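You operate a simulated robot arm through the tools that you are given. There is no shell and no other tool. Be economical: measure what you need, move in short steps, check, and stop when the job is done.

You run a simulated robot arm. Do the job below in one go: nothing can be reset, and whatever is moved stays where it is left.

## Task
Grease the slide plate's middle, then run the box lid open and shut.
Fine: it is the feed box lid; use the green brush and the grease tin; put the brush back. Set down upright: green brush. Where these are worked on the way, their far stop is far enough and under half their travel is too little: feed box lid. A coat counts when it lies all over at full strength: go over it till it gets no stronger.

It is judged by the outcome, as a careful person would: the job done as asked, and still so three seconds after it is handed in. It fails if anything else is knocked over, pushed out of place, dropped, spilled or broken. A push-on lid holds only when it is set on centred and level and pressed home; a screw cap is set on level and turned clockwise until tight.

## Robot
A 7-joint arm with a two-finger parallel gripper, fixed in place. Base frame: the origin is at the foot of the arm, x ahead of it, y to its left, z up; the work surface is at about z = 0.872. Readings come in m, degrees, newtons and seconds.
With the tool pointing down near the work surface it reaches from about 0.3 to 0.7 m from the base axis. Its first joint turns from -66.0 to 66.0 degrees. Payload 1.57 kg.
Tool frame: the origin (TCP) lies between the finger pads and is the grasp point; the fingertips stand 0.03 m ahead of it; z points along the fingers, y is the line along which they close. The gripper opens to 0.11 m. The fingers are 0.024 m wide and 0.012 m thick; the gripper's body (0.048 by 0.112 m) begins 0.078 m behind the TCP.
Orientation is that of the tool frame in the base frame, as a unit quaternion [w, x, y, z]. With the fingers straight down and closing along the base's y, the tool's x points along the base's -x, its y along +y and its z along -z.

## Interface
- The arm moves only by the tool apply_moves. Its argument "series" is a list of rows, each a list of 7 numbers: the gripper command, from -1 (shut) to 1 (fully open), values between in proportion, then the shift along the tool's x, y, z in m, then the turn, a rotation vector about the tool's x, y, z in degrees. In form: [[fingers, dx, dy, dz, rx, ry, rz], ...]. A call has 1 to 12 rows; each row shifts and turns the commanded pose from where the row before left it, along the tool's axes as they then stand. A row lasts 0.2 s, in which the tool goes at most 0.05 m and 8.6 degrees; a call with a longer step from one row to the next is refused whole, and so is a gripper value outside its range. Where a pose cannot be reached the arm comes as near as it can. A force on the tool above 40 N (or 10 N above the force at the start of the call, whichever is more), or a blocked arm, ends the call early, and 0.2 s more pass. Each finger travels about 0.108 m/s and halts on what it meets, pressing with about 23 N; the grip force reading is that of the motor and also rises with nothing between the fingers. The clock runs only during rows and for 0.2 s after the last one: add rows that do not move to give the fingers time. The reply holds the time, the measured pose of the TCP, the force on the tool along the base axes, the opening and the grip force, in the units named above and with some noise, with the torque about the TCP (base axes, N m) and any sound that the robot's microphone picked up, and new pictures: "show" is both (left out), scene, wrist or none.
- Cameras (640 x 400 px; columns grow to the right, rows downward): "scene" is fixed at [0.1534, -0.382, 1.4092]; the picture's right is [0.88, -0.48, 0.00], its down [-0.25, -0.45, -0.85] and it looks along [0.41, 0.75, -0.52] (base axes); focal length 237 px, centre (320, 200). "wrist" rides on the gripper at [0.07, 0.016, -0.141] in the tool frame; the picture's right is [-0.23, 0.97, 0.00], its down [-0.86, -0.20, -0.48] and it looks along [-0.47, -0.11, 0.88] (tool axes); focal length 222 px, centre (320, 200). There is no depth. A picture from a camera that has moved, and an enlarged one, comes with that camera's place and axes in the base frame and with its lens.
- enlarge(camera, box): a new picture of the part [left, top, right, bottom] of that camera's present view, enlarged. The clock stands still meanwhile.
- close_job(): hands the job in; it is judged then, once.

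Go step by step. Nothing tells you positions but the pictures and the camera data: compare them with the known pose of the tool, close in by small moves and look again before you grip or let go. The budget is 120 turns and 200 pictures, counting those below and the enlarged ones. Unless the task says otherwise, let go and move clear before handing in, and close with one line.

The tools are called after ">>>" by a JSON object that holds its "fn" and its "kwargs". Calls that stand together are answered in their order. apply_moves: Moves the arm, as the interface text tells. Its arguments: {"type":"object","properties":{"series":{"type":"array","items":{"type":"array","items":{"type":"number"}}},"show":{"type":"string","enum":["both","scene","wrist","none"]}},"required":["series"]} The other tools are called the same way: enlarge (camera, box) takes an enlarged picture of a part of a camera's view; close_job () hands the job in.

At the start:

```text
time: 0.0
tcp_pos: [0.3722, 0.1584, 1.2664]
tcp_rot: [0.0, 0.0, 1.0, 0.0]
ft_force: [0.4, -0.4, -0.6]
ft_torque: [0.01, -0.02, 0.0]
gripper_width: 0.11
grasp_force: 0.1
```

scene: 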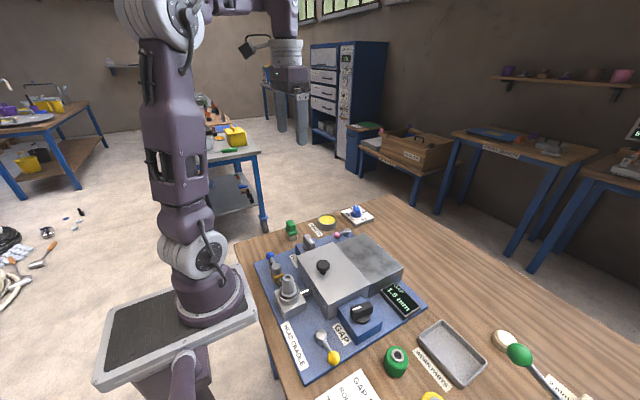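
wrist: 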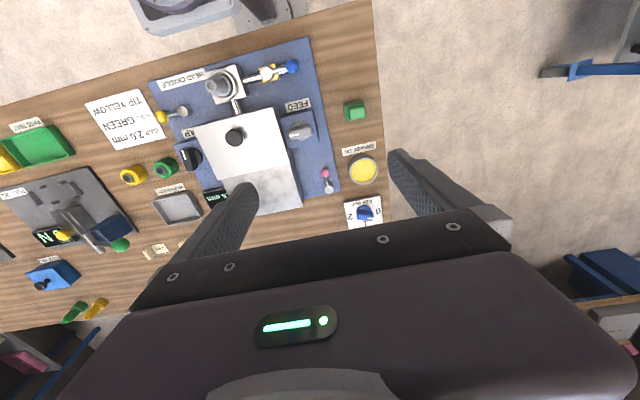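

I see a bench with a machine (feed box/slide plate), a grease tin, and some tools. I'll enlarge the views to identify the parts.

>>> {"fn": "enlarge", "kwargs": {"camera": "scene", "box": [240, 190, 440, 315]}}

>>> {"fn": "enlarge", "kwargs": {"camera": "scene", "box": [380, 275, 640, 400]}}

>>> {"fn": "enlarge", "kwargs": {"camera": "wrist", "box": [140, 30, 400, 230]}}

>>> {"fn": "enlarge", "kwargs": {"camera": "wrist", "box": [0, 90, 200, 330]}}

```text
3.20 times, centred on (340, 252) of scene
camera zoom: at [0.1534, -0.382, 1.4092], right [0.88, -0.48, 0.0], down [-0.25, -0.45, -0.85], along [0.41, 0.75, -0.52], focal length 757 px, centre (256, 32)
```

zoom: 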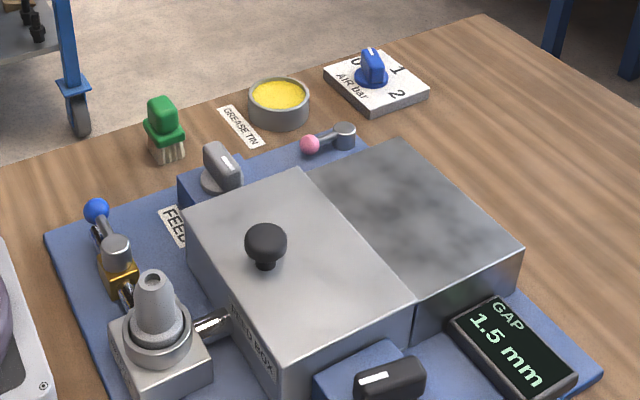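

```text
2.46 times, centred on (510, 338) of scene
camera zoom: at [0.1534, -0.382, 1.4092], right [0.88, -0.48, 0.0], down [-0.25, -0.45, -0.85], along [0.41, 0.75, -0.52], focal length 582 px, centre (-148, -138)
```

zoom: 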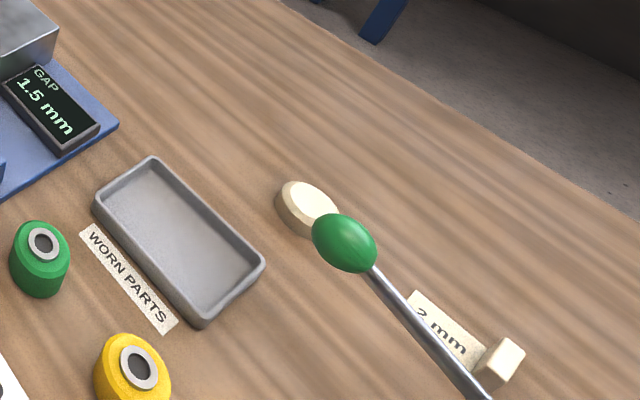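

```text
2.00 times, centred on (270, 130) of wrist
camera zoom: at [0.3033, 0.1751, 1.407], right [0.23, 0.97, 0.0], down [0.86, -0.2, 0.48], along [0.47, -0.11, -0.88], focal length 444 px, centre (420, 340)
```

zoom: 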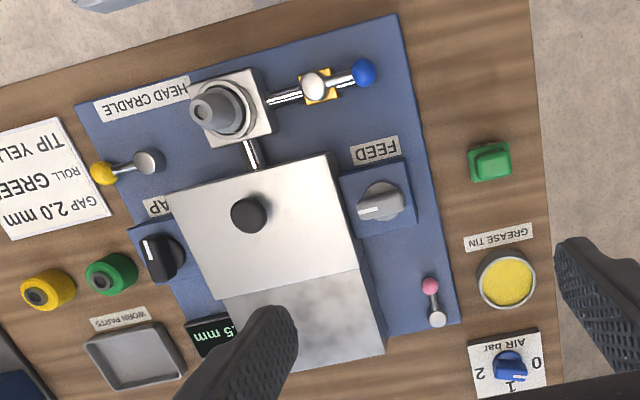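

```text
1.67 times, centred on (100, 210) of wrist
camera zoom: at [0.3033, 0.1751, 1.407], right [0.23, 0.97, 0.0], down [0.86, -0.2, 0.48], along [0.47, -0.11, -0.88], focal length 370 px, centre (687, 183)
```

zoom: 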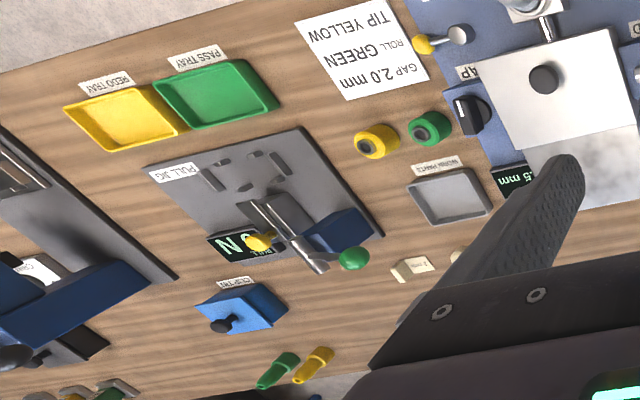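

The machine has a feed-box lid with a black knob and a smudged grey plate beside it; the green brush stands at about (0.38, 0.23) and the tin at about (0.52, 0.23). I'll move the wrist camera above the machine for a closer look.

>>> {"fn": "apply_moves", "kwargs": {"series": [[1, 0.0, -0.045, 0.02, 0, 0, 0], [1, 0.0, -0.045, 0.02, 0, 0, 0], [1, 0.0, -0.045, 0.02, 0, 0, 0], [1, 0.02, -0.01, 0.02, 0, 0, 0], [1, 0.02, 0, 0.02, 0, 0, 0], [1, 0, 0, 0, 0, 0, 0]]}}

```text
time: 1.4
tcp_pos: [0.333, 0.0132, 1.1661]
tcp_rot: [0.0, 0.0, 1.0, 0.0]
ft_force: [-0.6, 0.0, 0.2]
ft_torque: [0.03, 0.04, -0.01]
gripper_width: 0.1101
grasp_force: 0.2
camera wrist: at [0.2632, 0.0301, 1.3055], right [0.23, 0.97, 0.0], down [0.86, -0.2, 0.48], along [0.47, -0.11, -0.88], focal length 222 px, centre (320, 200)
```

scene: 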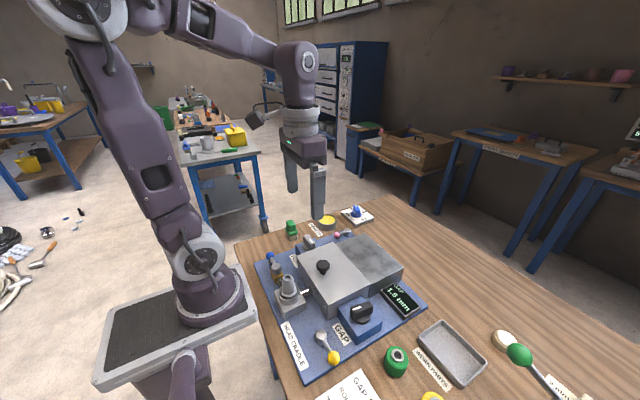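
wrist: 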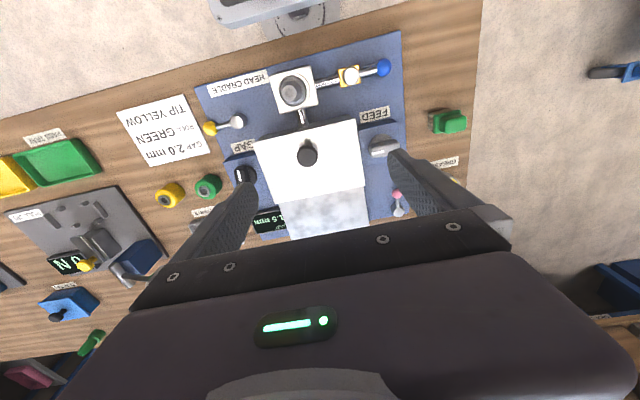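

>>> {"fn": "enlarge", "kwargs": {"camera": "wrist", "box": [190, 60, 420, 250]}}

>>> {"fn": "enlarge", "kwargs": {"camera": "scene", "box": [290, 225, 410, 300]}}

>>> {"fn": "enlarge", "kwargs": {"camera": "scene", "box": [270, 200, 390, 275]}}

```text
2.11 times, centred on (305, 155) of wrist
camera zoom: at [0.2632, 0.0301, 1.3055], right [0.23, 0.97, 0.0], down [0.86, -0.2, 0.48], along [0.47, -0.11, -0.88], focal length 468 px, centre (352, 295)
```

zoom: 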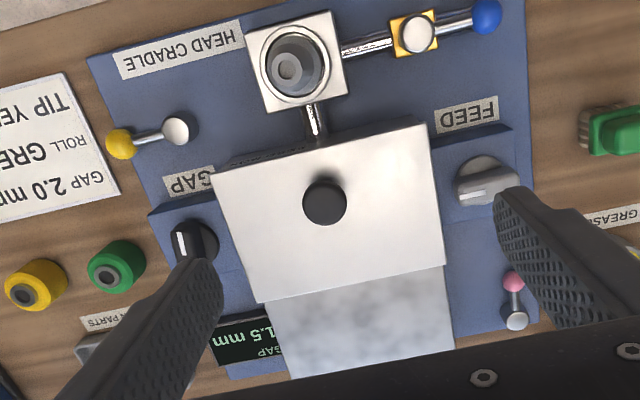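

```text
5.33 times, centred on (350, 262) of scene
camera zoom: at [0.1534, -0.382, 1.4092], right [0.88, -0.48, 0.0], down [-0.25, -0.45, -0.85], along [0.41, 0.75, -0.52], focal length 1262 px, centre (160, -133)
```

zoom: 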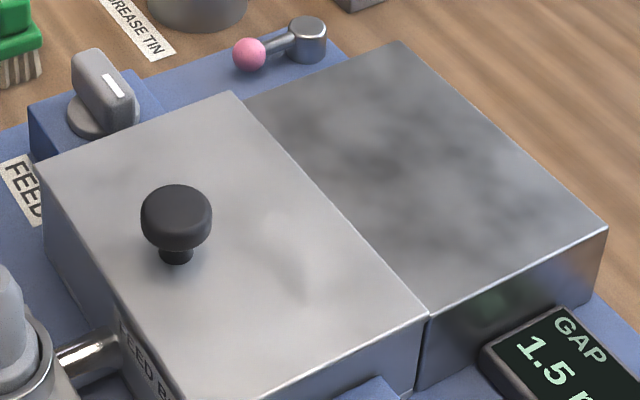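

```text
5.33 times, centred on (330, 238) of scene
camera zoom: at [0.1534, -0.382, 1.4092], right [0.88, -0.48, 0.0], down [-0.25, -0.45, -0.85], along [0.41, 0.75, -0.52], focal length 1262 px, centre (267, 0)
```

zoom: 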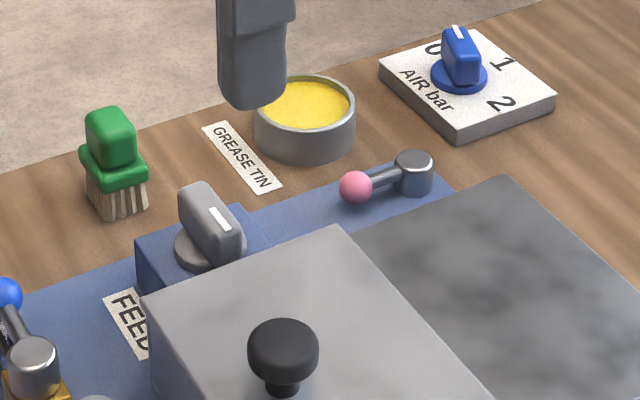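

The lid sits slightly above the plate; the green brush stands on its bristles near (0.37, 0.22). I go above the brush for a close look.

>>> {"fn": "apply_moves", "kwargs": {"series": [[1, -0.01, 0.045, 0.015, 0, 0, 0], [1, -0.01, 0.045, 0.015, 0, 0, 0], [1, -0.01, 0.045, 0.015, 0, 0, 0], [1, -0.01, 0.045, 0.02, 0, 0, 0], [1, 0, 0.03, 0.03, 0, 0, 0], [1, 0, 0, 0.03, 0, 0, 0], [1, 0, 0, 0, 0, 0, 0]]}}

>>> {"fn": "enlarge", "kwargs": {"camera": "wrist", "box": [240, 100, 400, 220]}}

>>> {"fn": "enlarge", "kwargs": {"camera": "scene", "box": [260, 190, 340, 250]}}

```text
refused: row 4 steps farther than a row can; nothing moved
```

```text
3.33 times, centred on (320, 160) of wrist
camera zoom: at [0.2632, 0.0301, 1.3055], right [0.23, 0.97, 0.0], down [0.86, -0.2, 0.48], along [0.47, -0.11, -0.88], focal length 740 px, centre (320, 333)
```

zoom: 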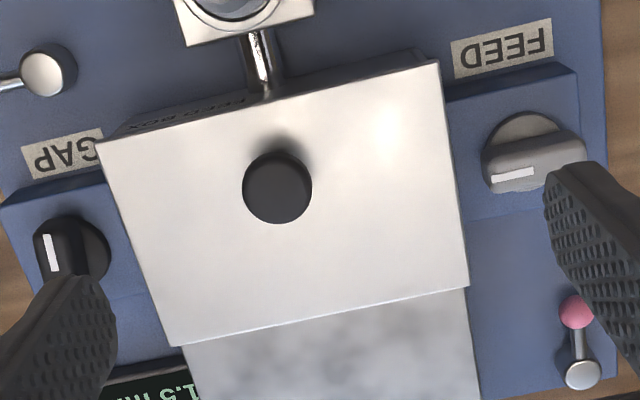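

```text
6.67 times, centred on (300, 220) of scene
camera zoom: at [0.1534, -0.382, 1.4092], right [0.88, -0.48, 0.0], down [-0.25, -0.45, -0.85], along [0.41, 0.75, -0.52], focal length 1577 px, centre (453, 67)
```

zoom: 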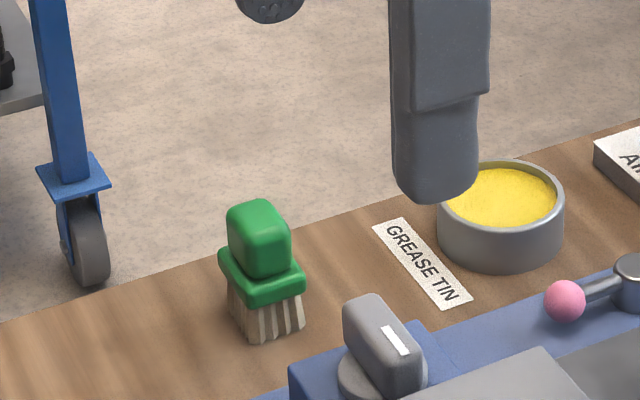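

The move was refused for a step that was too long; I repeat it with shorter steps.

>>> {"fn": "apply_moves", "kwargs": {"series": [[1, -0.01, 0.04, 0.015, 0, 0, 0], [1, -0.01, 0.04, 0.015, 0, 0, 0], [1, -0.01, 0.04, 0.015, 0, 0, 0], [1, -0.01, 0.04, 0.015, 0, 0, 0], [1, 0, 0.04, 0.025, 0, 0, 0], [1, 0, 0, 0.03, 0, 0, 0], [1, 0, 0, 0, 0, 0, 0]]}}

>>> {"fn": "enlarge", "kwargs": {"camera": "wrist", "box": [240, 100, 400, 220]}}

```text
time: 3.0
tcp_pos: [0.3733, 0.2143, 1.0523]
tcp_rot: [0.0, 0.0, 1.0, 0.0]
ft_force: [0.6, 0.3, 0.1]
ft_torque: [0.02, -0.03, -0.01]
gripper_width: 0.1102
grasp_force: 0.0
camera wrist: at [0.3036, 0.231, 1.1931], right [0.23, 0.97, 0.0], down [0.86, -0.2, 0.48], along [0.47, -0.11, -0.88], focal length 222 px, centre (320, 200)
```

scene: 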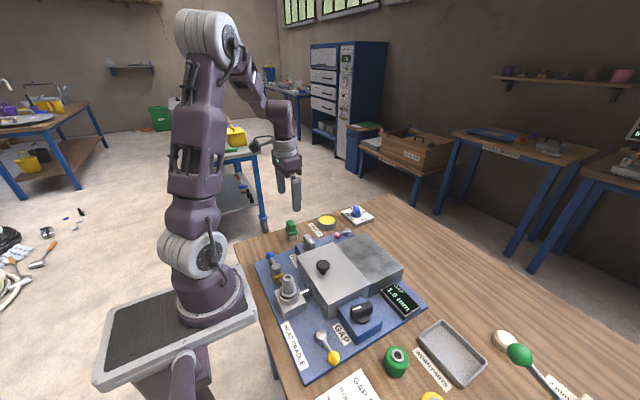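
wrist: 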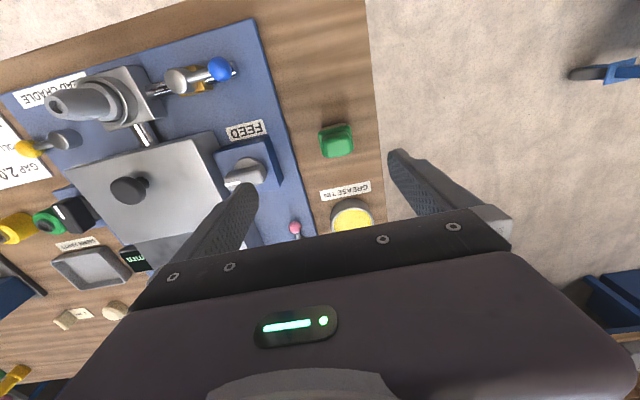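

```text
3.33 times, centred on (320, 160) of wrist
camera zoom: at [0.3036, 0.231, 1.1931], right [0.23, 0.97, 0.0], down [0.86, -0.2, 0.48], along [0.47, -0.11, -0.88], focal length 740 px, centre (320, 333)
```

zoom: 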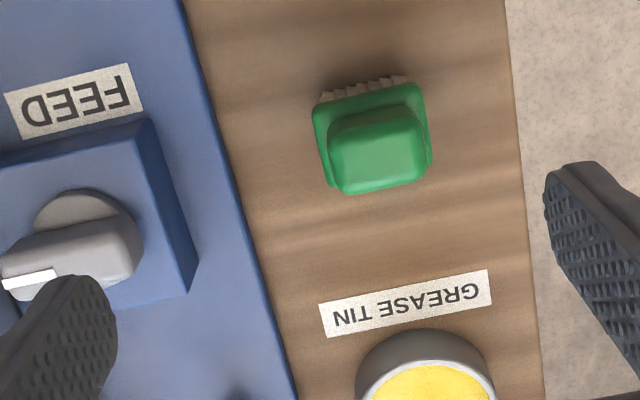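

The brush's tab centre triangulates to about (0.377, 0.235) with its top at z≈0.927, aligned with the base axes. I go down to grip the tab, stopping halfway to check.

>>> {"fn": "apply_moves", "kwargs": {"series": [[1, -0.004, 0.0207, 0, 0, 0, 0], [1, 0, 0, 0.03, 0, 0, 0], [1, 0, 0, 0.03, 0, 0, 0], [1, 0, 0, 0, 0, 0, 0]]}}

>>> {"fn": "enlarge", "kwargs": {"camera": "wrist", "box": [240, 100, 400, 220]}}

>>> {"fn": "enlarge", "kwargs": {"camera": "scene", "box": [260, 190, 340, 250]}}

```text
time: 4.0
tcp_pos: [0.3751, 0.233, 0.9913]
tcp_rot: [0.0, -0.001, 1.0, 0.0]
ft_force: [-0.6, 0.0, 0.1]
ft_torque: [0.02, 0.0, 0.02]
gripper_width: 0.11
grasp_force: 0.2
camera wrist: at [0.306, 0.2495, 1.1327], right [0.23, 0.97, 0.0], down [0.86, -0.2, 0.48], along [0.47, -0.11, -0.88], focal length 222 px, centre (320, 200)
```

scene: 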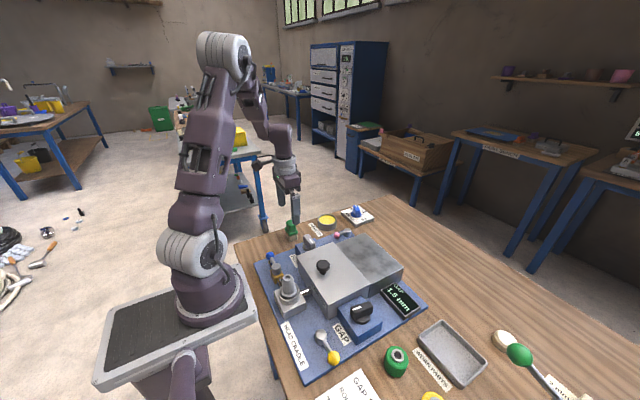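
wrist: 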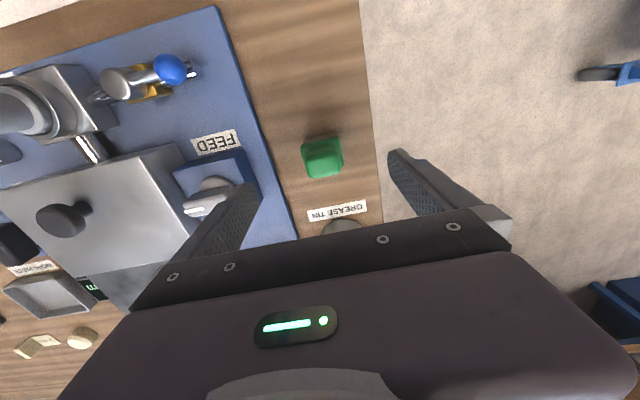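

```text
3.33 times, centred on (320, 160) of wrist
camera zoom: at [0.306, 0.2495, 1.1327], right [0.23, 0.97, 0.0], down [0.86, -0.2, 0.48], along [0.47, -0.11, -0.88], focal length 740 px, centre (320, 333)
```

zoom: 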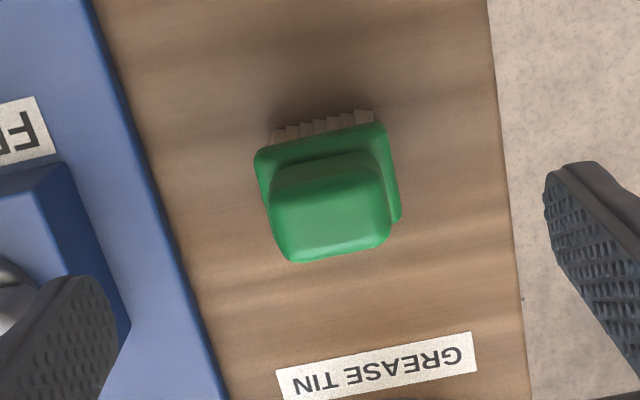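

```text
6.67 times, centred on (300, 220) of scene
camera zoom: at [0.1534, -0.382, 1.4092], right [0.88, -0.48, 0.0], down [-0.25, -0.45, -0.85], along [0.41, 0.75, -0.52], focal length 1577 px, centre (453, 67)
```

zoom: 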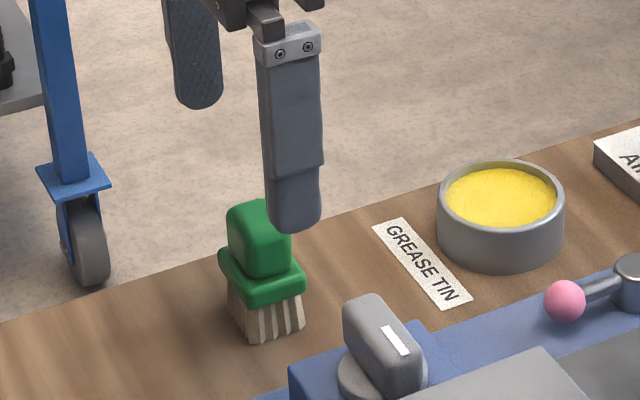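

The brush is confirmed near (0.377, 0.236), with its tab between z≈0.90 and 0.93. I go down and close on the tab.

>>> {"fn": "apply_moves", "kwargs": {"series": [[1, -0.001, 0.002, 0.03, 0, 0, 0], [1, 0, 0, 0.025, 0, 0, 0], [1, 0, 0, 0, 0, 0, 0], [0, 0, 0, 0, 0, 0, 0], [-1, 0, 0, 0, 0, 0, 0], [-1, 0, 0, 0, 0, 0, 0], [-1, 0, 0, 0, 0, 0, 0]]}}

>>> {"fn": "enlarge", "kwargs": {"camera": "scene", "box": [260, 190, 340, 250]}}

```text
time: 5.6
tcp_pos: [0.3771, 0.2345, 0.9367]
tcp_rot: [0.0, 0.0, 1.0, 0.0]
ft_force: [-0.9, 1.5, -0.6]
ft_torque: [0.0, 0.02, 0.0]
gripper_width: 0.0353
grasp_force: 22.8
camera wrist: at [0.3078, 0.2515, 1.0765], right [0.23, 0.97, 0.0], down [0.86, -0.2, 0.48], along [0.47, -0.11, -0.88], focal length 222 px, centre (320, 200)
```

scene: 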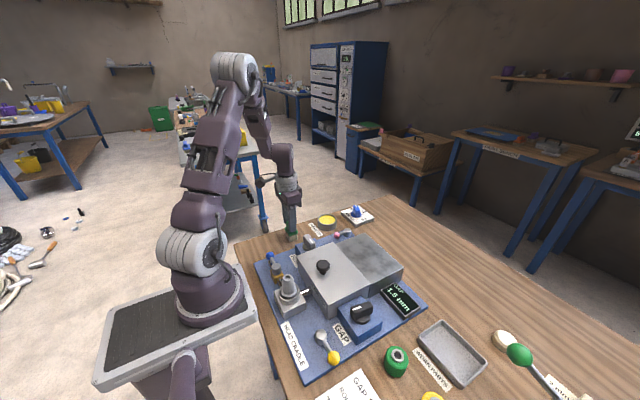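
wrist: 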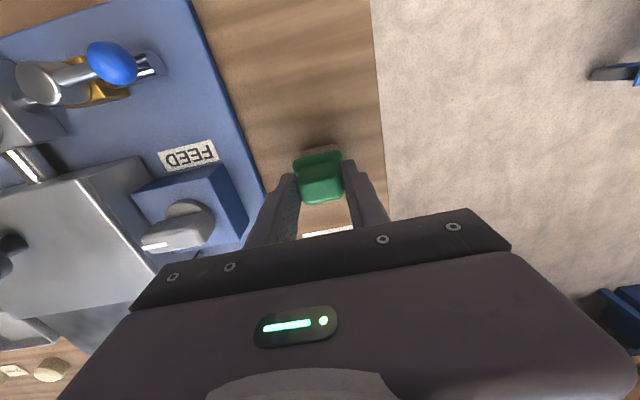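

```text
6.67 times, centred on (300, 220) of scene
camera zoom: at [0.1534, -0.382, 1.4092], right [0.88, -0.48, 0.0], down [-0.25, -0.45, -0.85], along [0.41, 0.75, -0.52], focal length 1577 px, centre (453, 67)
```

zoom: 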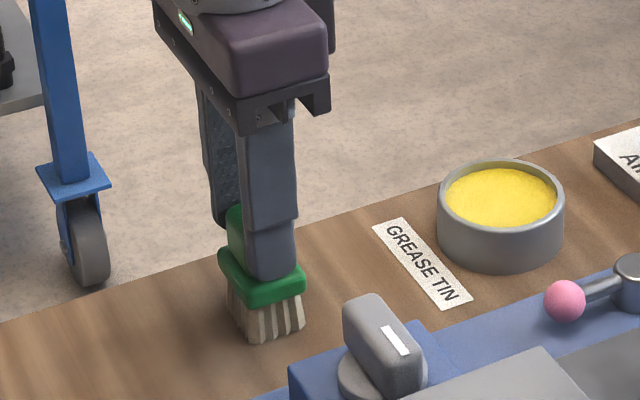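

The brush is gripped. I lift it and pass high beyond the tin so that the wrist camera can see the tin's position.

>>> {"fn": "apply_moves", "kwargs": {"series": [[-1, 0, 0, -0.03, 0, 0, 0], [-1, 0, 0, -0.04, 0, 0, 0], [-1, 0, 0, -0.045, 0, 0, 0], [-1, -0.045, 0, 0, 0, 0, 0], [-1, -0.045, 0, 0, 0, 0, 0], [-1, -0.045, 0, 0, 0, 0, 0], [-1, -0.045, 0, 0, 0, 0, 0], [-1, -0.03, 0, 0, 0, 0, 0], [-1, 0, 0, 0, 0, 0, 0]]}}

>>> {"fn": "enlarge", "kwargs": {"camera": "wrist", "box": [240, 60, 400, 220]}}

>>> {"fn": "enlarge", "kwargs": {"camera": "scene", "box": [290, 180, 390, 250]}}

```text
time: 7.6
tcp_pos: [0.5889, 0.2387, 1.0515]
tcp_rot: [0.001, 0.0, 1.0, 0.001]
ft_force: [0.2, 0.2, -0.3]
ft_torque: [0.0, -0.04, 0.0]
gripper_width: 0.0355
grasp_force: 23.1
camera wrist: at [0.5177, 0.2546, 1.1915], right [0.23, 0.97, 0.0], down [0.86, -0.2, 0.48], along [0.47, -0.11, -0.88], focal length 222 px, centre (320, 200)
```

scene: 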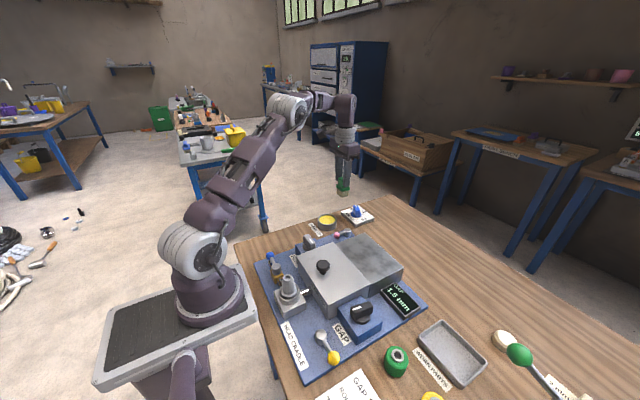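
wrist: 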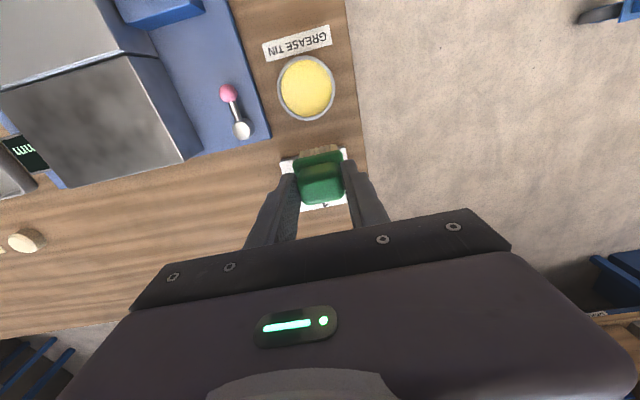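

```text
2.50 times, centred on (320, 140) of wrist
camera zoom: at [0.5177, 0.2546, 1.1915], right [0.23, 0.97, 0.0], down [0.86, -0.2, 0.48], along [0.47, -0.11, -0.88], focal length 555 px, centre (320, 350)
```

zoom: 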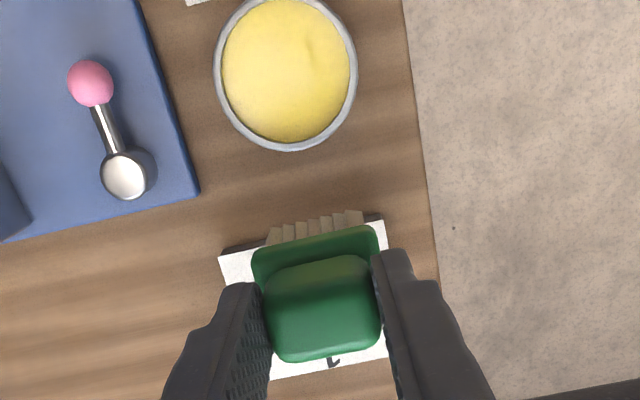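

```text
5.71 times, centred on (340, 215) of scene
camera zoom: at [0.1534, -0.382, 1.4092], right [0.88, -0.48, 0.0], down [-0.25, -0.45, -0.85], along [0.41, 0.75, -0.52], focal length 1352 px, centre (206, 114)
```

zoom: 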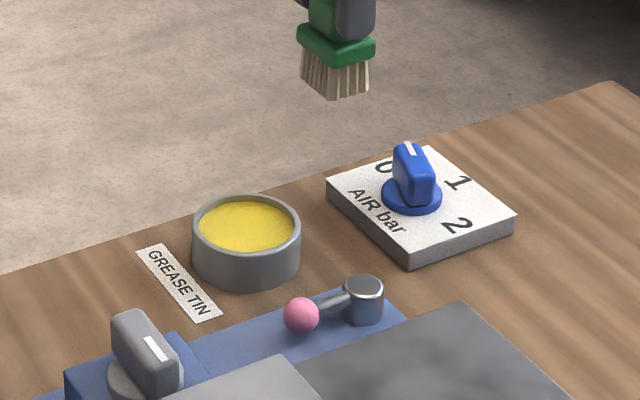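

The tin's centre is about (0.522, 0.235), with its rim near z 0.90. I come over it and lower the bristles to the grease, watching the force.

>>> {"fn": "apply_moves", "kwargs": {"series": [[-1, 0.04, -0.002, 0, 0, 0, 0], [-1, 0.027, -0.002, 0, 0, 0, 0], [-1, 0, 0, 0.04, 0, 0, 0], [-1, 0, 0, 0.035, 0, 0, 0], [-1, 0, 0, 0, 0, 0, 0]]}}

>>> {"fn": "enlarge", "kwargs": {"camera": "scene", "box": [290, 180, 390, 250]}}

>>> {"fn": "enlarge", "kwargs": {"camera": "wrist", "box": [240, 100, 400, 220]}}

```text
time: 8.8
tcp_pos: [0.52, 0.2315, 0.975]
tcp_rot: [0.0, 0.0, 1.0, 0.0]
ft_force: [-0.1, 0.0, -0.7]
ft_torque: [0.02, -0.01, 0.01]
gripper_width: 0.0354
grasp_force: 23.1
camera wrist: at [0.4507, 0.2473, 1.1159], right [0.23, 0.97, 0.0], down [0.86, -0.2, 0.48], along [0.47, -0.11, -0.88], focal length 222 px, centre (320, 200)
```

scene: 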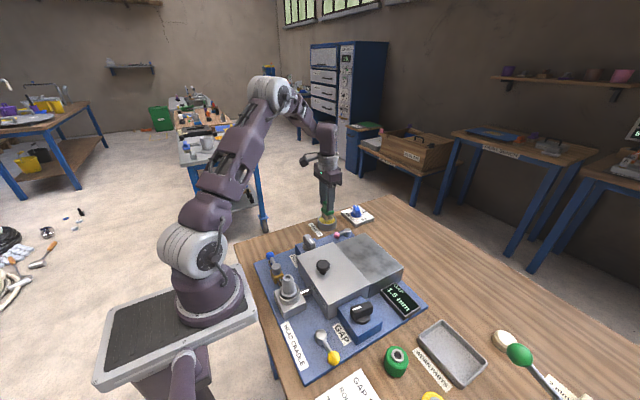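
wrist: 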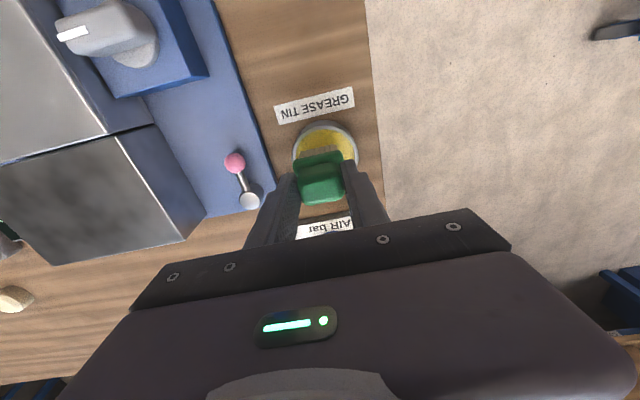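

```text
5.71 times, centred on (340, 215) of scene
camera zoom: at [0.1534, -0.382, 1.4092], right [0.88, -0.48, 0.0], down [-0.25, -0.45, -0.85], along [0.41, 0.75, -0.52], focal length 1352 px, centre (206, 114)
```

zoom: 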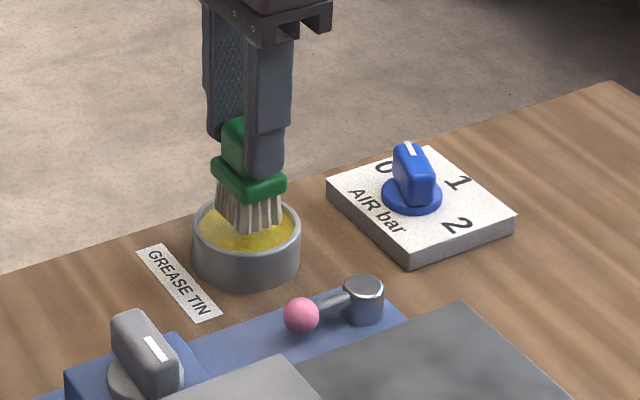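

```text
3.33 times, centred on (320, 160) of wrist
camera zoom: at [0.4507, 0.2473, 1.1159], right [0.23, 0.97, 0.0], down [0.86, -0.2, 0.48], along [0.47, -0.11, -0.88], focal length 740 px, centre (320, 333)
```

zoom: 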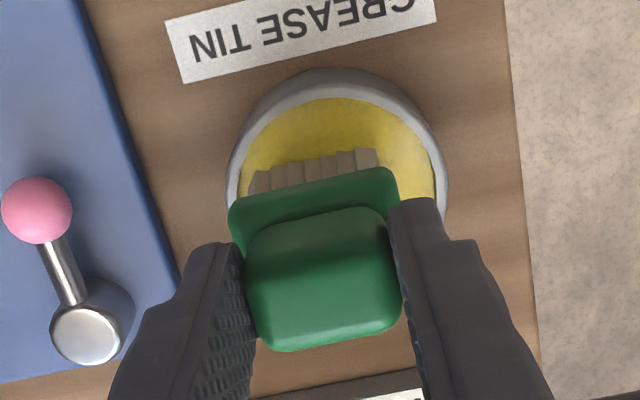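

The bristles are just above the grease; I shift a little in +y to centre them and lower them.

>>> {"fn": "apply_moves", "kwargs": {"series": [[-1, -0.002, 0.005, 0, 0, 0, 0], [-1, 0, 0, 0.01, 0, 0, 0], [-1, 0, 0, 0.008, 0, 0, 0], [-1, 0, 0, 0, 0, 0, 0]], "show": "none"}}

>>> {"fn": "enlarge", "kwargs": {"camera": "scene", "box": [290, 180, 390, 250]}}

>>> {"fn": "enlarge", "kwargs": {"camera": "wrist", "box": [240, 100, 400, 220]}}

```text
time: 9.8
tcp_pos: [0.5216, 0.2366, 0.9589]
tcp_rot: [0.001, -0.002, 1.0, 0.001]
ft_force: [-1.8, -1.3, 19.0]
ft_torque: [-0.06, 0.01, -0.05]
gripper_width: 0.0359
grasp_force: 23.3
```

```text
5.71 times, centred on (340, 215) of scene
camera zoom: at [0.153, -0.3821, 1.4092], right [0.88, -0.48, 0.0], down [-0.25, -0.45, -0.85], along [0.41, 0.75, -0.52], focal length 1352 px, centre (206, 114)
```

zoom: 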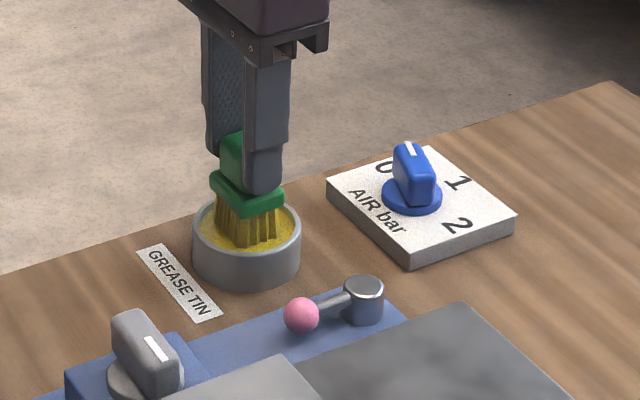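

```text
3.33 times, centred on (320, 160) of wrist
camera zoom: at [0.4527, 0.2531, 1.0999], right [0.23, 0.97, 0.0], down [0.85, -0.2, 0.48], along [0.47, -0.11, -0.88], focal length 740 px, centre (320, 333)
```

zoom: 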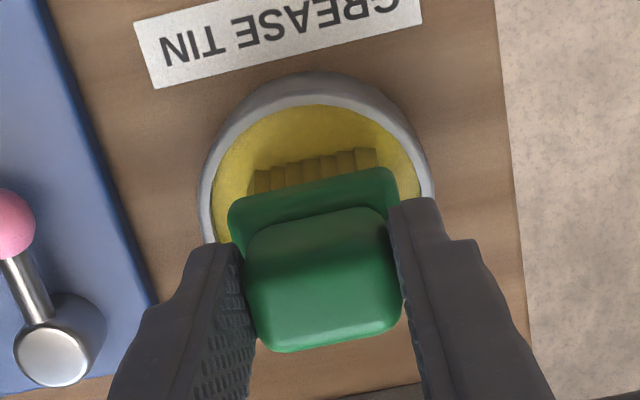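

The bristles are yellow with grease. I lift out and carry the brush high over to the slide plate's middle, about (0.511, -0.01).

>>> {"fn": "apply_moves", "kwargs": {"series": [[-1, 0, 0, -0.02, 0, 0, 0], [-1, 0, 0, -0.04, 0, 0, 0], [-1, 0, 0, -0.04, 0, 0, 0], [-1, 0.002, -0.045, 0, 0, 0, 0], [-1, 0.002, -0.045, 0, 0, 0, 0], [-1, 0.002, -0.045, 0, 0, 0, 0], [-1, 0.002, -0.045, 0, 0, 0, 0], [-1, 0.002, -0.045, 0, 0, 0, 0], [-1, 0.0, -0.021, 0, 0, 0, 0], [-1, 0, 0, 0, 0, 0, 0]]}}

>>> {"fn": "enlarge", "kwargs": {"camera": "scene", "box": [290, 190, 430, 310]}}

>>> {"fn": "enlarge", "kwargs": {"camera": "wrist", "box": [220, 60, 420, 220]}}

```text
time: 12.0
tcp_pos: [0.5127, -0.0087, 1.0581]
tcp_rot: [0.0, 0.0, 1.0, 0.0]
ft_force: [0.3, 0.0, -1.5]
ft_torque: [0.0, 0.0, 0.0]
gripper_width: 0.0354
grasp_force: 22.7
camera wrist: at [0.4439, 0.007, 1.1987], right [0.23, 0.97, 0.0], down [0.86, -0.2, 0.48], along [0.47, -0.11, -0.88], focal length 222 px, centre (320, 200)
```

scene: 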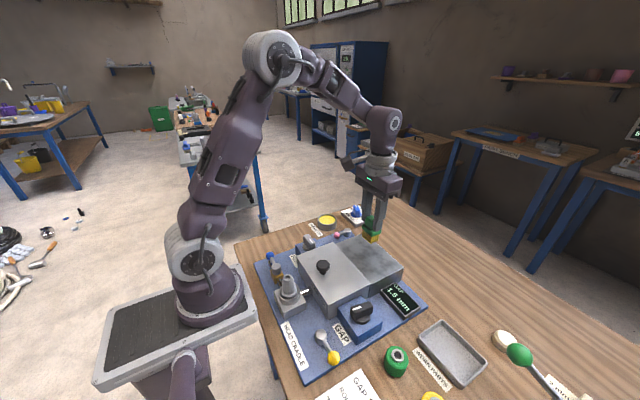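
wrist: 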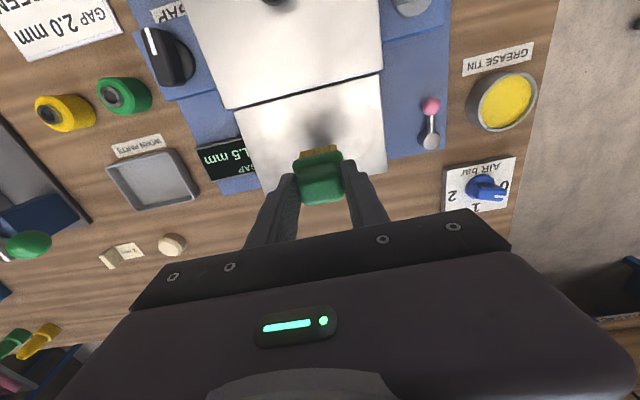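

```text
3.33 times, centred on (360, 250) of scene
camera zoom: at [0.1534, -0.382, 1.4092], right [0.88, -0.48, 0.0], down [-0.25, -0.45, -0.85], along [0.41, 0.75, -0.52], focal length 789 px, centre (187, 33)
```

zoom: 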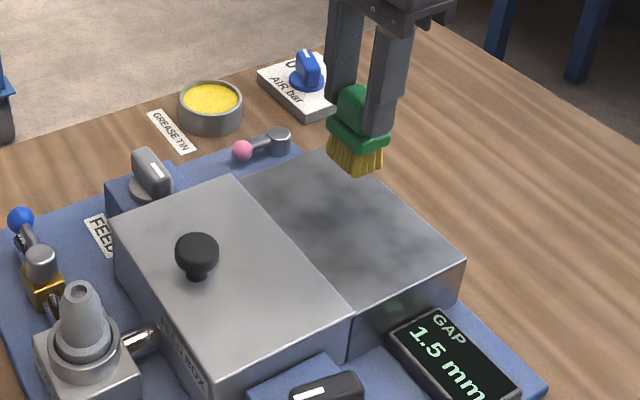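

```text
2.50 times, centred on (320, 140) of wrist
camera zoom: at [0.4439, 0.007, 1.1987], right [0.23, 0.97, 0.0], down [0.86, -0.2, 0.48], along [0.47, -0.11, -0.88], focal length 555 px, centre (320, 350)
```

zoom: 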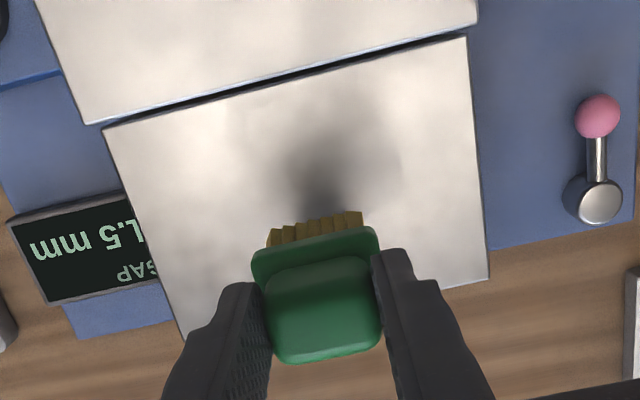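

The plate's top is at z≈0.92, with its centre about (0.512, -0.014). I lower to just above contact, then make gentle contact there.

>>> {"fn": "apply_moves", "kwargs": {"series": [[-1, 0, -0.005, 0.03, 0, 0, 0], [-1, 0, 0, 0.03, 0, 0, 0], [-1, 0, 0, 0.006, 0, 0, 0], [-1, 0, 0, 0.004, 0, 0, 0], [-1, 0, 0, 0, 0, 0, 0]], "show": "none"}}

>>> {"fn": "enlarge", "kwargs": {"camera": "scene", "box": [310, 200, 430, 300]}}

>>> {"fn": "enlarge", "kwargs": {"camera": "wrist", "box": [220, 60, 420, 220]}}

```text
time: 12.9
tcp_pos: [0.5131, -0.0157, 0.9942]
tcp_rot: [0.003, 0.0, 1.0, 0.0]
ft_force: [-3.5, 0.0, 10.5]
ft_torque: [0.05, 0.37, -0.03]
gripper_width: 0.0354
grasp_force: 22.9
stopped in row 4: the force on the tool passed its limit at 53 N (the readings are from after the stop); the commanded pose is now the measured one
```

```text
4.00 times, centred on (370, 250) of scene
camera zoom: at [0.1531, -0.382, 1.4093], right [0.88, -0.48, 0.0], down [-0.25, -0.45, -0.85], along [0.41, 0.75, -0.52], focal length 946 px, centre (120, 0)
```

zoom: 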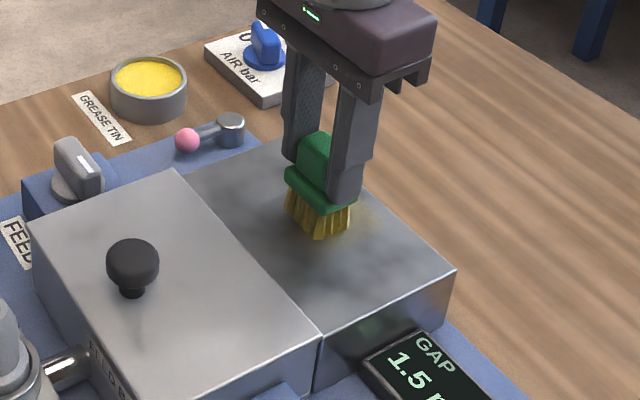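

```text
2.50 times, centred on (320, 140) of wrist
camera zoom: at [0.4426, 0.0016, 1.1352], right [0.23, 0.97, 0.0], down [0.85, -0.2, 0.48], along [0.47, -0.11, -0.87], focal length 555 px, centre (320, 350)
```

zoom: 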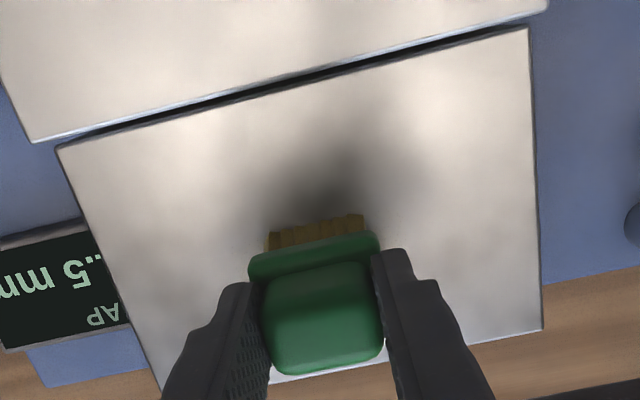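

Contact came at TCP z≈0.994, so the plate is at z≈0.93. I make a small first stroke, then lift to see how the coat shows.

>>> {"fn": "apply_moves", "kwargs": {"series": [[-1, 0.005, 0.01, 0, 0, 0, 0], [-1, 0, 0.015, 0, 0, 0, 0], [-1, 0, -0.02, 0, 0, 0, 0], [-1, 0, -0.02, 0, 0, 0, 0], [-1, 0, -0.01, 0, 0, 0, 0], [-1, 0, 0.02, 0, 0, 0, 0], [-1, 0, 0.005, 0, 0, 0, 0], [-1, 0, 0, -0.03, 0, 0, 0], [-1, -0.04, 0, -0.02, 0, 0, 0], [-1, -0.045, 0, 0, 0, 0, 0], [-1, 0, 0, 0, 0, 0, 0]], "show": "none"}}

>>> {"fn": "enlarge", "kwargs": {"camera": "scene", "box": [310, 200, 430, 300]}}

>>> {"fn": "enlarge", "kwargs": {"camera": "wrist", "box": [200, 40, 440, 220]}}

```text
time: 15.3
tcp_pos: [0.5938, -0.0134, 1.0454]
tcp_rot: [0.003, 0.0, 1.0, -0.001]
ft_force: [-1.2, 0.3, -0.8]
ft_torque: [0.02, 0.01, 0.0]
gripper_width: 0.0354
grasp_force: 23.2
```

```text
4.00 times, centred on (370, 250) of scene
camera zoom: at [0.1534, -0.382, 1.4092], right [0.88, -0.48, 0.0], down [-0.25, -0.45, -0.85], along [0.41, 0.75, -0.52], focal length 946 px, centre (120, 0)
```

zoom: 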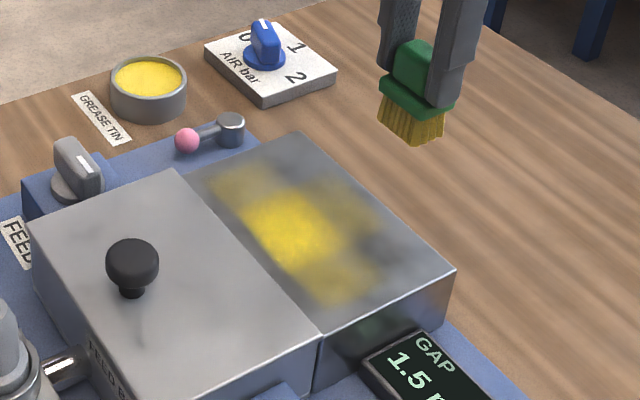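

```text
2.22 times, centred on (320, 130) of wrist
camera zoom: at [0.5233, 0.0035, 1.1844], right [0.23, 0.97, 0.0], down [0.85, -0.2, 0.48], along [0.47, -0.11, -0.88], focal length 494 px, centre (320, 356)
```

zoom: 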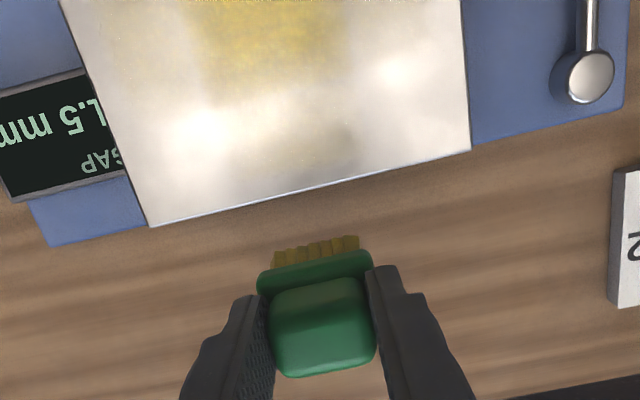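

The coat shows yellow, strong only in part of the middle. I go over it further with several overlapping strokes across the middle.

>>> {"fn": "apply_moves", "kwargs": {"series": [[-1, 0.045, 0, 0, 0, 0, 0], [-1, 0.02, 0, 0.02, 0, 0, 0], [-1, 0, 0, 0.025, 0, 0, 0], [-1, 0, 0, 0.005, 0, 0, 0], [-1, 0, 0.02, 0, 0, 0, 0], [-1, 0, 0.02, 0, 0, 0, 0], [-1, 0, -0.02, 0, 0, 0, 0], [-1, 0, -0.02, 0, 0, 0, 0], [-1, 0, -0.02, 0, 0, 0, 0], [-1, 0, -0.02, 0, 0, 0, 0], [-1, 0.015, 0, 0, 0, 0, 0], [-1, 0, 0.02, 0, 0, 0, 0]], "show": "none"}}

>>> {"fn": "apply_moves", "kwargs": {"series": [[-1, 0, 0.02, 0, 0, 0, 0], [-1, 0, 0.02, 0, 0, 0, 0], [-1, 0, 0.02, 0, 0, 0, 0], [-1, 0.02, 0, 0, 0, 0, 0], [-1, 0, -0.02, 0, 0, 0, 0], [-1, 0, -0.02, 0, 0, 0, 0], [-1, 0, -0.02, 0, 0, 0, 0], [-1, 0, -0.02, 0, 0, 0, 0], [-1, -0.02, 0.02, 0, 0, 0, 0], [-1, 0, 0.02, -0.025, 0, 0, 0], [-1, -0.045, 0, -0.025, 0, 0, 0], [-1, -0.045, 0, 0, 0, 0, 0]], "show": "none"}}

>>> {"fn": "enlarge", "kwargs": {"camera": "scene", "box": [310, 200, 430, 300]}}

```text
time: 17.9
tcp_pos: [0.5136, -0.0369, 0.995]
tcp_rot: [0.004, 0.001, 1.0, 0.0]
ft_force: [0.0, -3.2, 9.1]
ft_torque: [-0.11, 0.12, 0.03]
gripper_width: 0.0358
grasp_force: 23.2
```

```text
refused: row 11 steps farther than a row can; nothing moved
```

```text
4.00 times, centred on (370, 250) of scene
camera zoom: at [0.1532, -0.3821, 1.4092], right [0.88, -0.48, 0.0], down [-0.25, -0.45, -0.85], along [0.41, 0.75, -0.52], focal length 946 px, centre (120, 0)
```

zoom: 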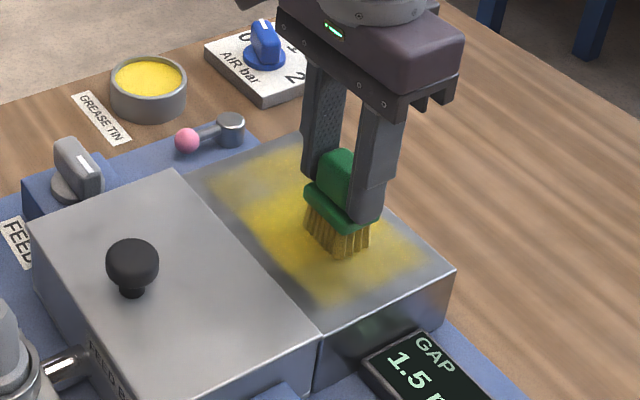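

>>> {"fn": "apply_moves", "kwargs": {"series": [[-1, 0, 0.02, 0, 0, 0, 0], [-1, 0, 0.02, 0, 0, 0, 0], [-1, 0, 0.02, 0, 0, 0, 0], [-1, 0.02, 0, 0, 0, 0, 0], [-1, 0, -0.02, 0, 0, 0, 0], [-1, 0, -0.02, 0, 0, 0, 0], [-1, 0, -0.02, 0, 0, 0, 0], [-1, 0, -0.02, 0, 0, 0, 0], [-1, -0.02, 0.02, 0, 0, 0, 0], [-1, 0, 0.02, -0.025, 0, 0, 0], [-1, -0.04, 0, -0.025, 0, 0, 0], [-1, -0.045, 0, 0, 0, 0, 0]], "show": "none"}}

>>> {"fn": "enlarge", "kwargs": {"camera": "scene", "box": [310, 200, 430, 300]}}

```text
time: 20.5
tcp_pos: [0.5955, -0.0158, 1.0459]
tcp_rot: [0.003, 0.0, 1.0, -0.001]
ft_force: [-0.4, -0.1, -0.9]
ft_torque: [0.04, 0.02, -0.02]
gripper_width: 0.0355
grasp_force: 23.0
```

```text
4.00 times, centred on (370, 250) of scene
camera zoom: at [0.1534, -0.382, 1.4092], right [0.88, -0.48, 0.0], down [-0.25, -0.45, -0.85], along [0.41, 0.75, -0.52], focal length 946 px, centre (120, 0)
```

zoom: 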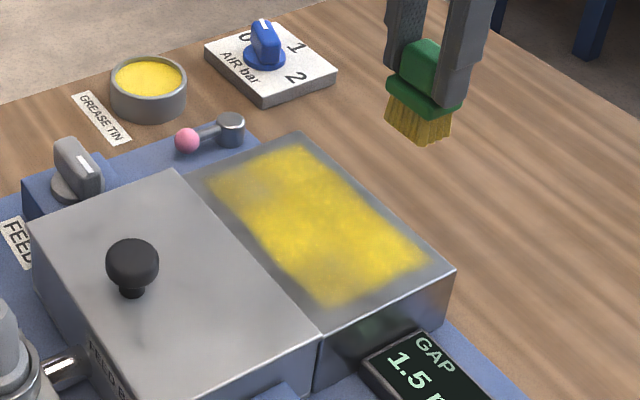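

Most of the middle is now evenly yellow; I make another full pass to bring it to full strength and compare.

>>> {"fn": "apply_moves", "kwargs": {"series": [[-1, 0.045, 0, 0, 0, 0, 0], [-1, 0.02, 0, 0.02, 0, 0, 0], [-1, 0, 0, 0.025, 0, 0, 0], [-1, 0, 0, 0.005, 0, 0, 0], [-1, 0, 0.02, 0, 0, 0, 0], [-1, 0, 0.02, 0, 0, 0, 0], [-1, 0, -0.02, 0, 0, 0, 0], [-1, 0, -0.02, 0, 0, 0, 0], [-1, 0, -0.02, 0, 0, 0, 0], [-1, 0, -0.02, 0, 0, 0, 0], [-1, 0.02, 0, 0, 0, 0, 0], [-1, 0, 0.02, 0, 0, 0, 0]], "show": "none"}}

>>> {"fn": "apply_moves", "kwargs": {"series": [[-1, 0, 0.02, 0, 0, 0, 0], [-1, 0, 0.02, 0, 0, 0, 0], [-1, 0, 0.02, 0, 0, 0, 0], [-1, 0.02, 0, 0, 0, 0, 0], [-1, 0, -0.02, 0, 0, 0, 0], [-1, 0, -0.02, 0, 0, 0, 0], [-1, 0, -0.02, 0, 0, 0, 0], [-1, 0, -0.02, 0, 0, 0, 0], [-1, -0.02, 0.02, 0, 0, 0, 0], [-1, 0, 0.02, -0.025, 0, 0, 0], [-1, -0.04, 0, -0.025, 0, 0, 0], [-1, -0.045, 0, 0, 0, 0, 0]], "show": "none"}}

>>> {"fn": "enlarge", "kwargs": {"camera": "scene", "box": [310, 200, 430, 300]}}

```text
time: 23.1
tcp_pos: [0.5111, -0.0363, 0.9953]
tcp_rot: [0.003, 0.0, 1.0, -0.002]
ft_force: [-1.2, -10.7, 29.1]
ft_torque: [-0.3, 0.11, 0.04]
gripper_width: 0.0351
grasp_force: 22.6
```

```text
time: 23.8
tcp_pos: [0.5121, 0.008, 0.9954]
tcp_rot: [0.004, 0.0, 1.0, -0.001]
ft_force: [-1.4, 2.6, 6.4]
ft_torque: [0.31, 0.18, -0.02]
gripper_width: 0.0354
grasp_force: 22.8
stopped in row 3: the force on the tool passed its limit at 42 N (the readings are from after the stop); the commanded pose is now the measured one
```

```text
4.00 times, centred on (370, 250) of scene
camera zoom: at [0.1533, -0.3819, 1.4093], right [0.88, -0.48, 0.0], down [-0.25, -0.45, -0.85], along [0.41, 0.75, -0.52], focal length 946 px, centre (120, 0)
```

zoom: 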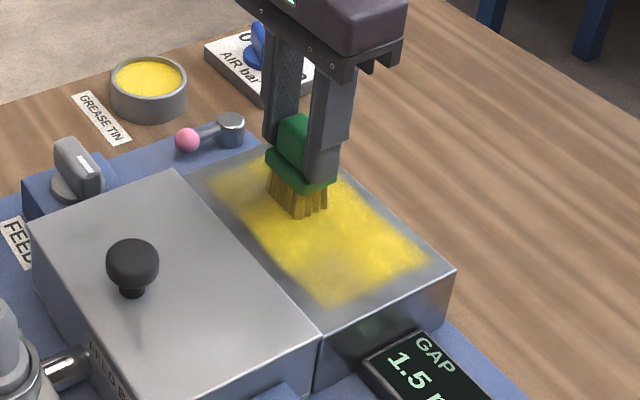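

The force limit stopped that stroke; the push-down is now relaxed, and I finish the pass at lighter pressure.

>>> {"fn": "apply_moves", "kwargs": {"series": [[-1, 0, 0.015, 0, 0, 0, 0], [-1, 0.02, 0, 0, 0, 0, 0], [-1, 0, -0.02, 0, 0, 0, 0], [-1, 0, -0.02, 0, 0, 0, 0], [-1, 0, -0.02, 0, 0, 0, 0], [-1, 0, -0.02, 0, 0, 0, 0], [-1, -0.02, 0.02, 0, 0, 0, 0], [-1, 0, 0.02, 0, 0, 0, 0], [-1, 0, 0, -0.03, 0, 0, 0], [-1, -0.04, 0, -0.02, 0, 0, 0], [-1, -0.045, 0, 0, 0, 0, 0]], "show": "none"}}

>>> {"fn": "enlarge", "kwargs": {"camera": "scene", "box": [310, 200, 430, 300]}}

```text
time: 26.2
tcp_pos: [0.5972, -0.0171, 1.0452]
tcp_rot: [0.004, 0.001, 1.0, -0.001]
ft_force: [0.2, -0.8, -1.7]
ft_torque: [0.02, 0.01, 0.01]
gripper_width: 0.0353
grasp_force: 23.0
```

```text
4.00 times, centred on (370, 250) of scene
camera zoom: at [0.1534, -0.382, 1.4092], right [0.88, -0.48, 0.0], down [-0.25, -0.45, -0.85], along [0.41, 0.75, -0.52], focal length 946 px, centre (120, 0)
```

zoom: 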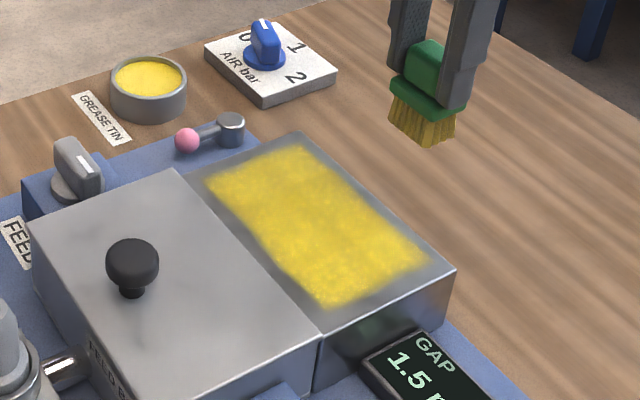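

The coat is even and bright. I make one last pass to confirm it grows no stronger.

>>> {"fn": "apply_moves", "kwargs": {"series": [[-1, 0.045, 0, 0, 0, 0, 0], [-1, 0.025, 0, 0.02, 0, 0, 0], [-1, 0, 0, 0.025, 0, 0, 0], [-1, 0, 0, 0.004, 0, 0, 0], [-1, 0, 0.02, 0, 0, 0, 0], [-1, 0, 0.015, 0, 0, 0, 0], [-1, 0, -0.02, 0, 0, 0, 0], [-1, 0, -0.02, 0, 0, 0, 0], [-1, 0, -0.02, 0, 0, 0, 0], [-1, 0, -0.015, 0, 0, 0, 0], [-1, 0.02, 0, 0, 0, 0, 0], [-1, 0, 0.02, 0, 0, 0, 0]], "show": "none"}}

>>> {"fn": "apply_moves", "kwargs": {"series": [[-1, 0, 0.02, 0, 0, 0, 0], [-1, 0, 0.02, 0, 0, 0, 0], [-1, 0, 0.015, 0, 0, 0, 0], [-1, 0.02, 0, 0, 0, 0, 0], [-1, 0, -0.02, 0, 0, 0, 0], [-1, 0, -0.02, 0, 0, 0, 0], [-1, 0, -0.02, 0, 0, 0, 0], [-1, 0, -0.015, 0, 0, 0, 0], [-1, -0.02, 0.02, 0, 0, 0, 0], [-1, 0, 0.02, -0.025, 0, 0, 0], [-1, -0.04, 0, -0.025, 0, 0, 0], [-1, -0.045, 0, 0, 0, 0, 0]], "show": "none"}}

>>> {"fn": "enlarge", "kwargs": {"camera": "scene", "box": [310, 200, 430, 300]}}

```text
time: 28.8
tcp_pos: [0.507, -0.0362, 0.9958]
tcp_rot: [0.004, -0.001, 1.0, -0.001]
ft_force: [-0.2, 0.1, -1.0]
ft_torque: [0.01, 0.0, 0.03]
gripper_width: 0.0355
grasp_force: 22.3
```

```text
time: 31.4
tcp_pos: [0.5913, -0.0173, 1.0455]
tcp_rot: [0.003, 0.0, 1.0, -0.002]
ft_force: [-0.7, 0.5, -0.7]
ft_torque: [-0.01, 0.0, 0.01]
gripper_width: 0.0356
grasp_force: 22.9
```

```text
4.00 times, centred on (370, 250) of scene
camera zoom: at [0.1534, -0.382, 1.4092], right [0.88, -0.48, 0.0], down [-0.25, -0.45, -0.85], along [0.41, 0.75, -0.52], focal length 946 px, centre (120, 0)
```

zoom: 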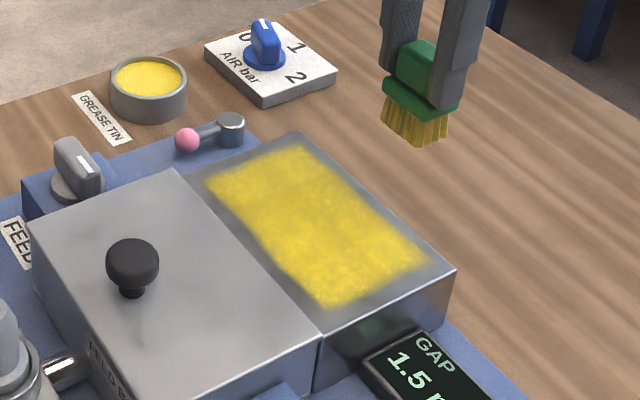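

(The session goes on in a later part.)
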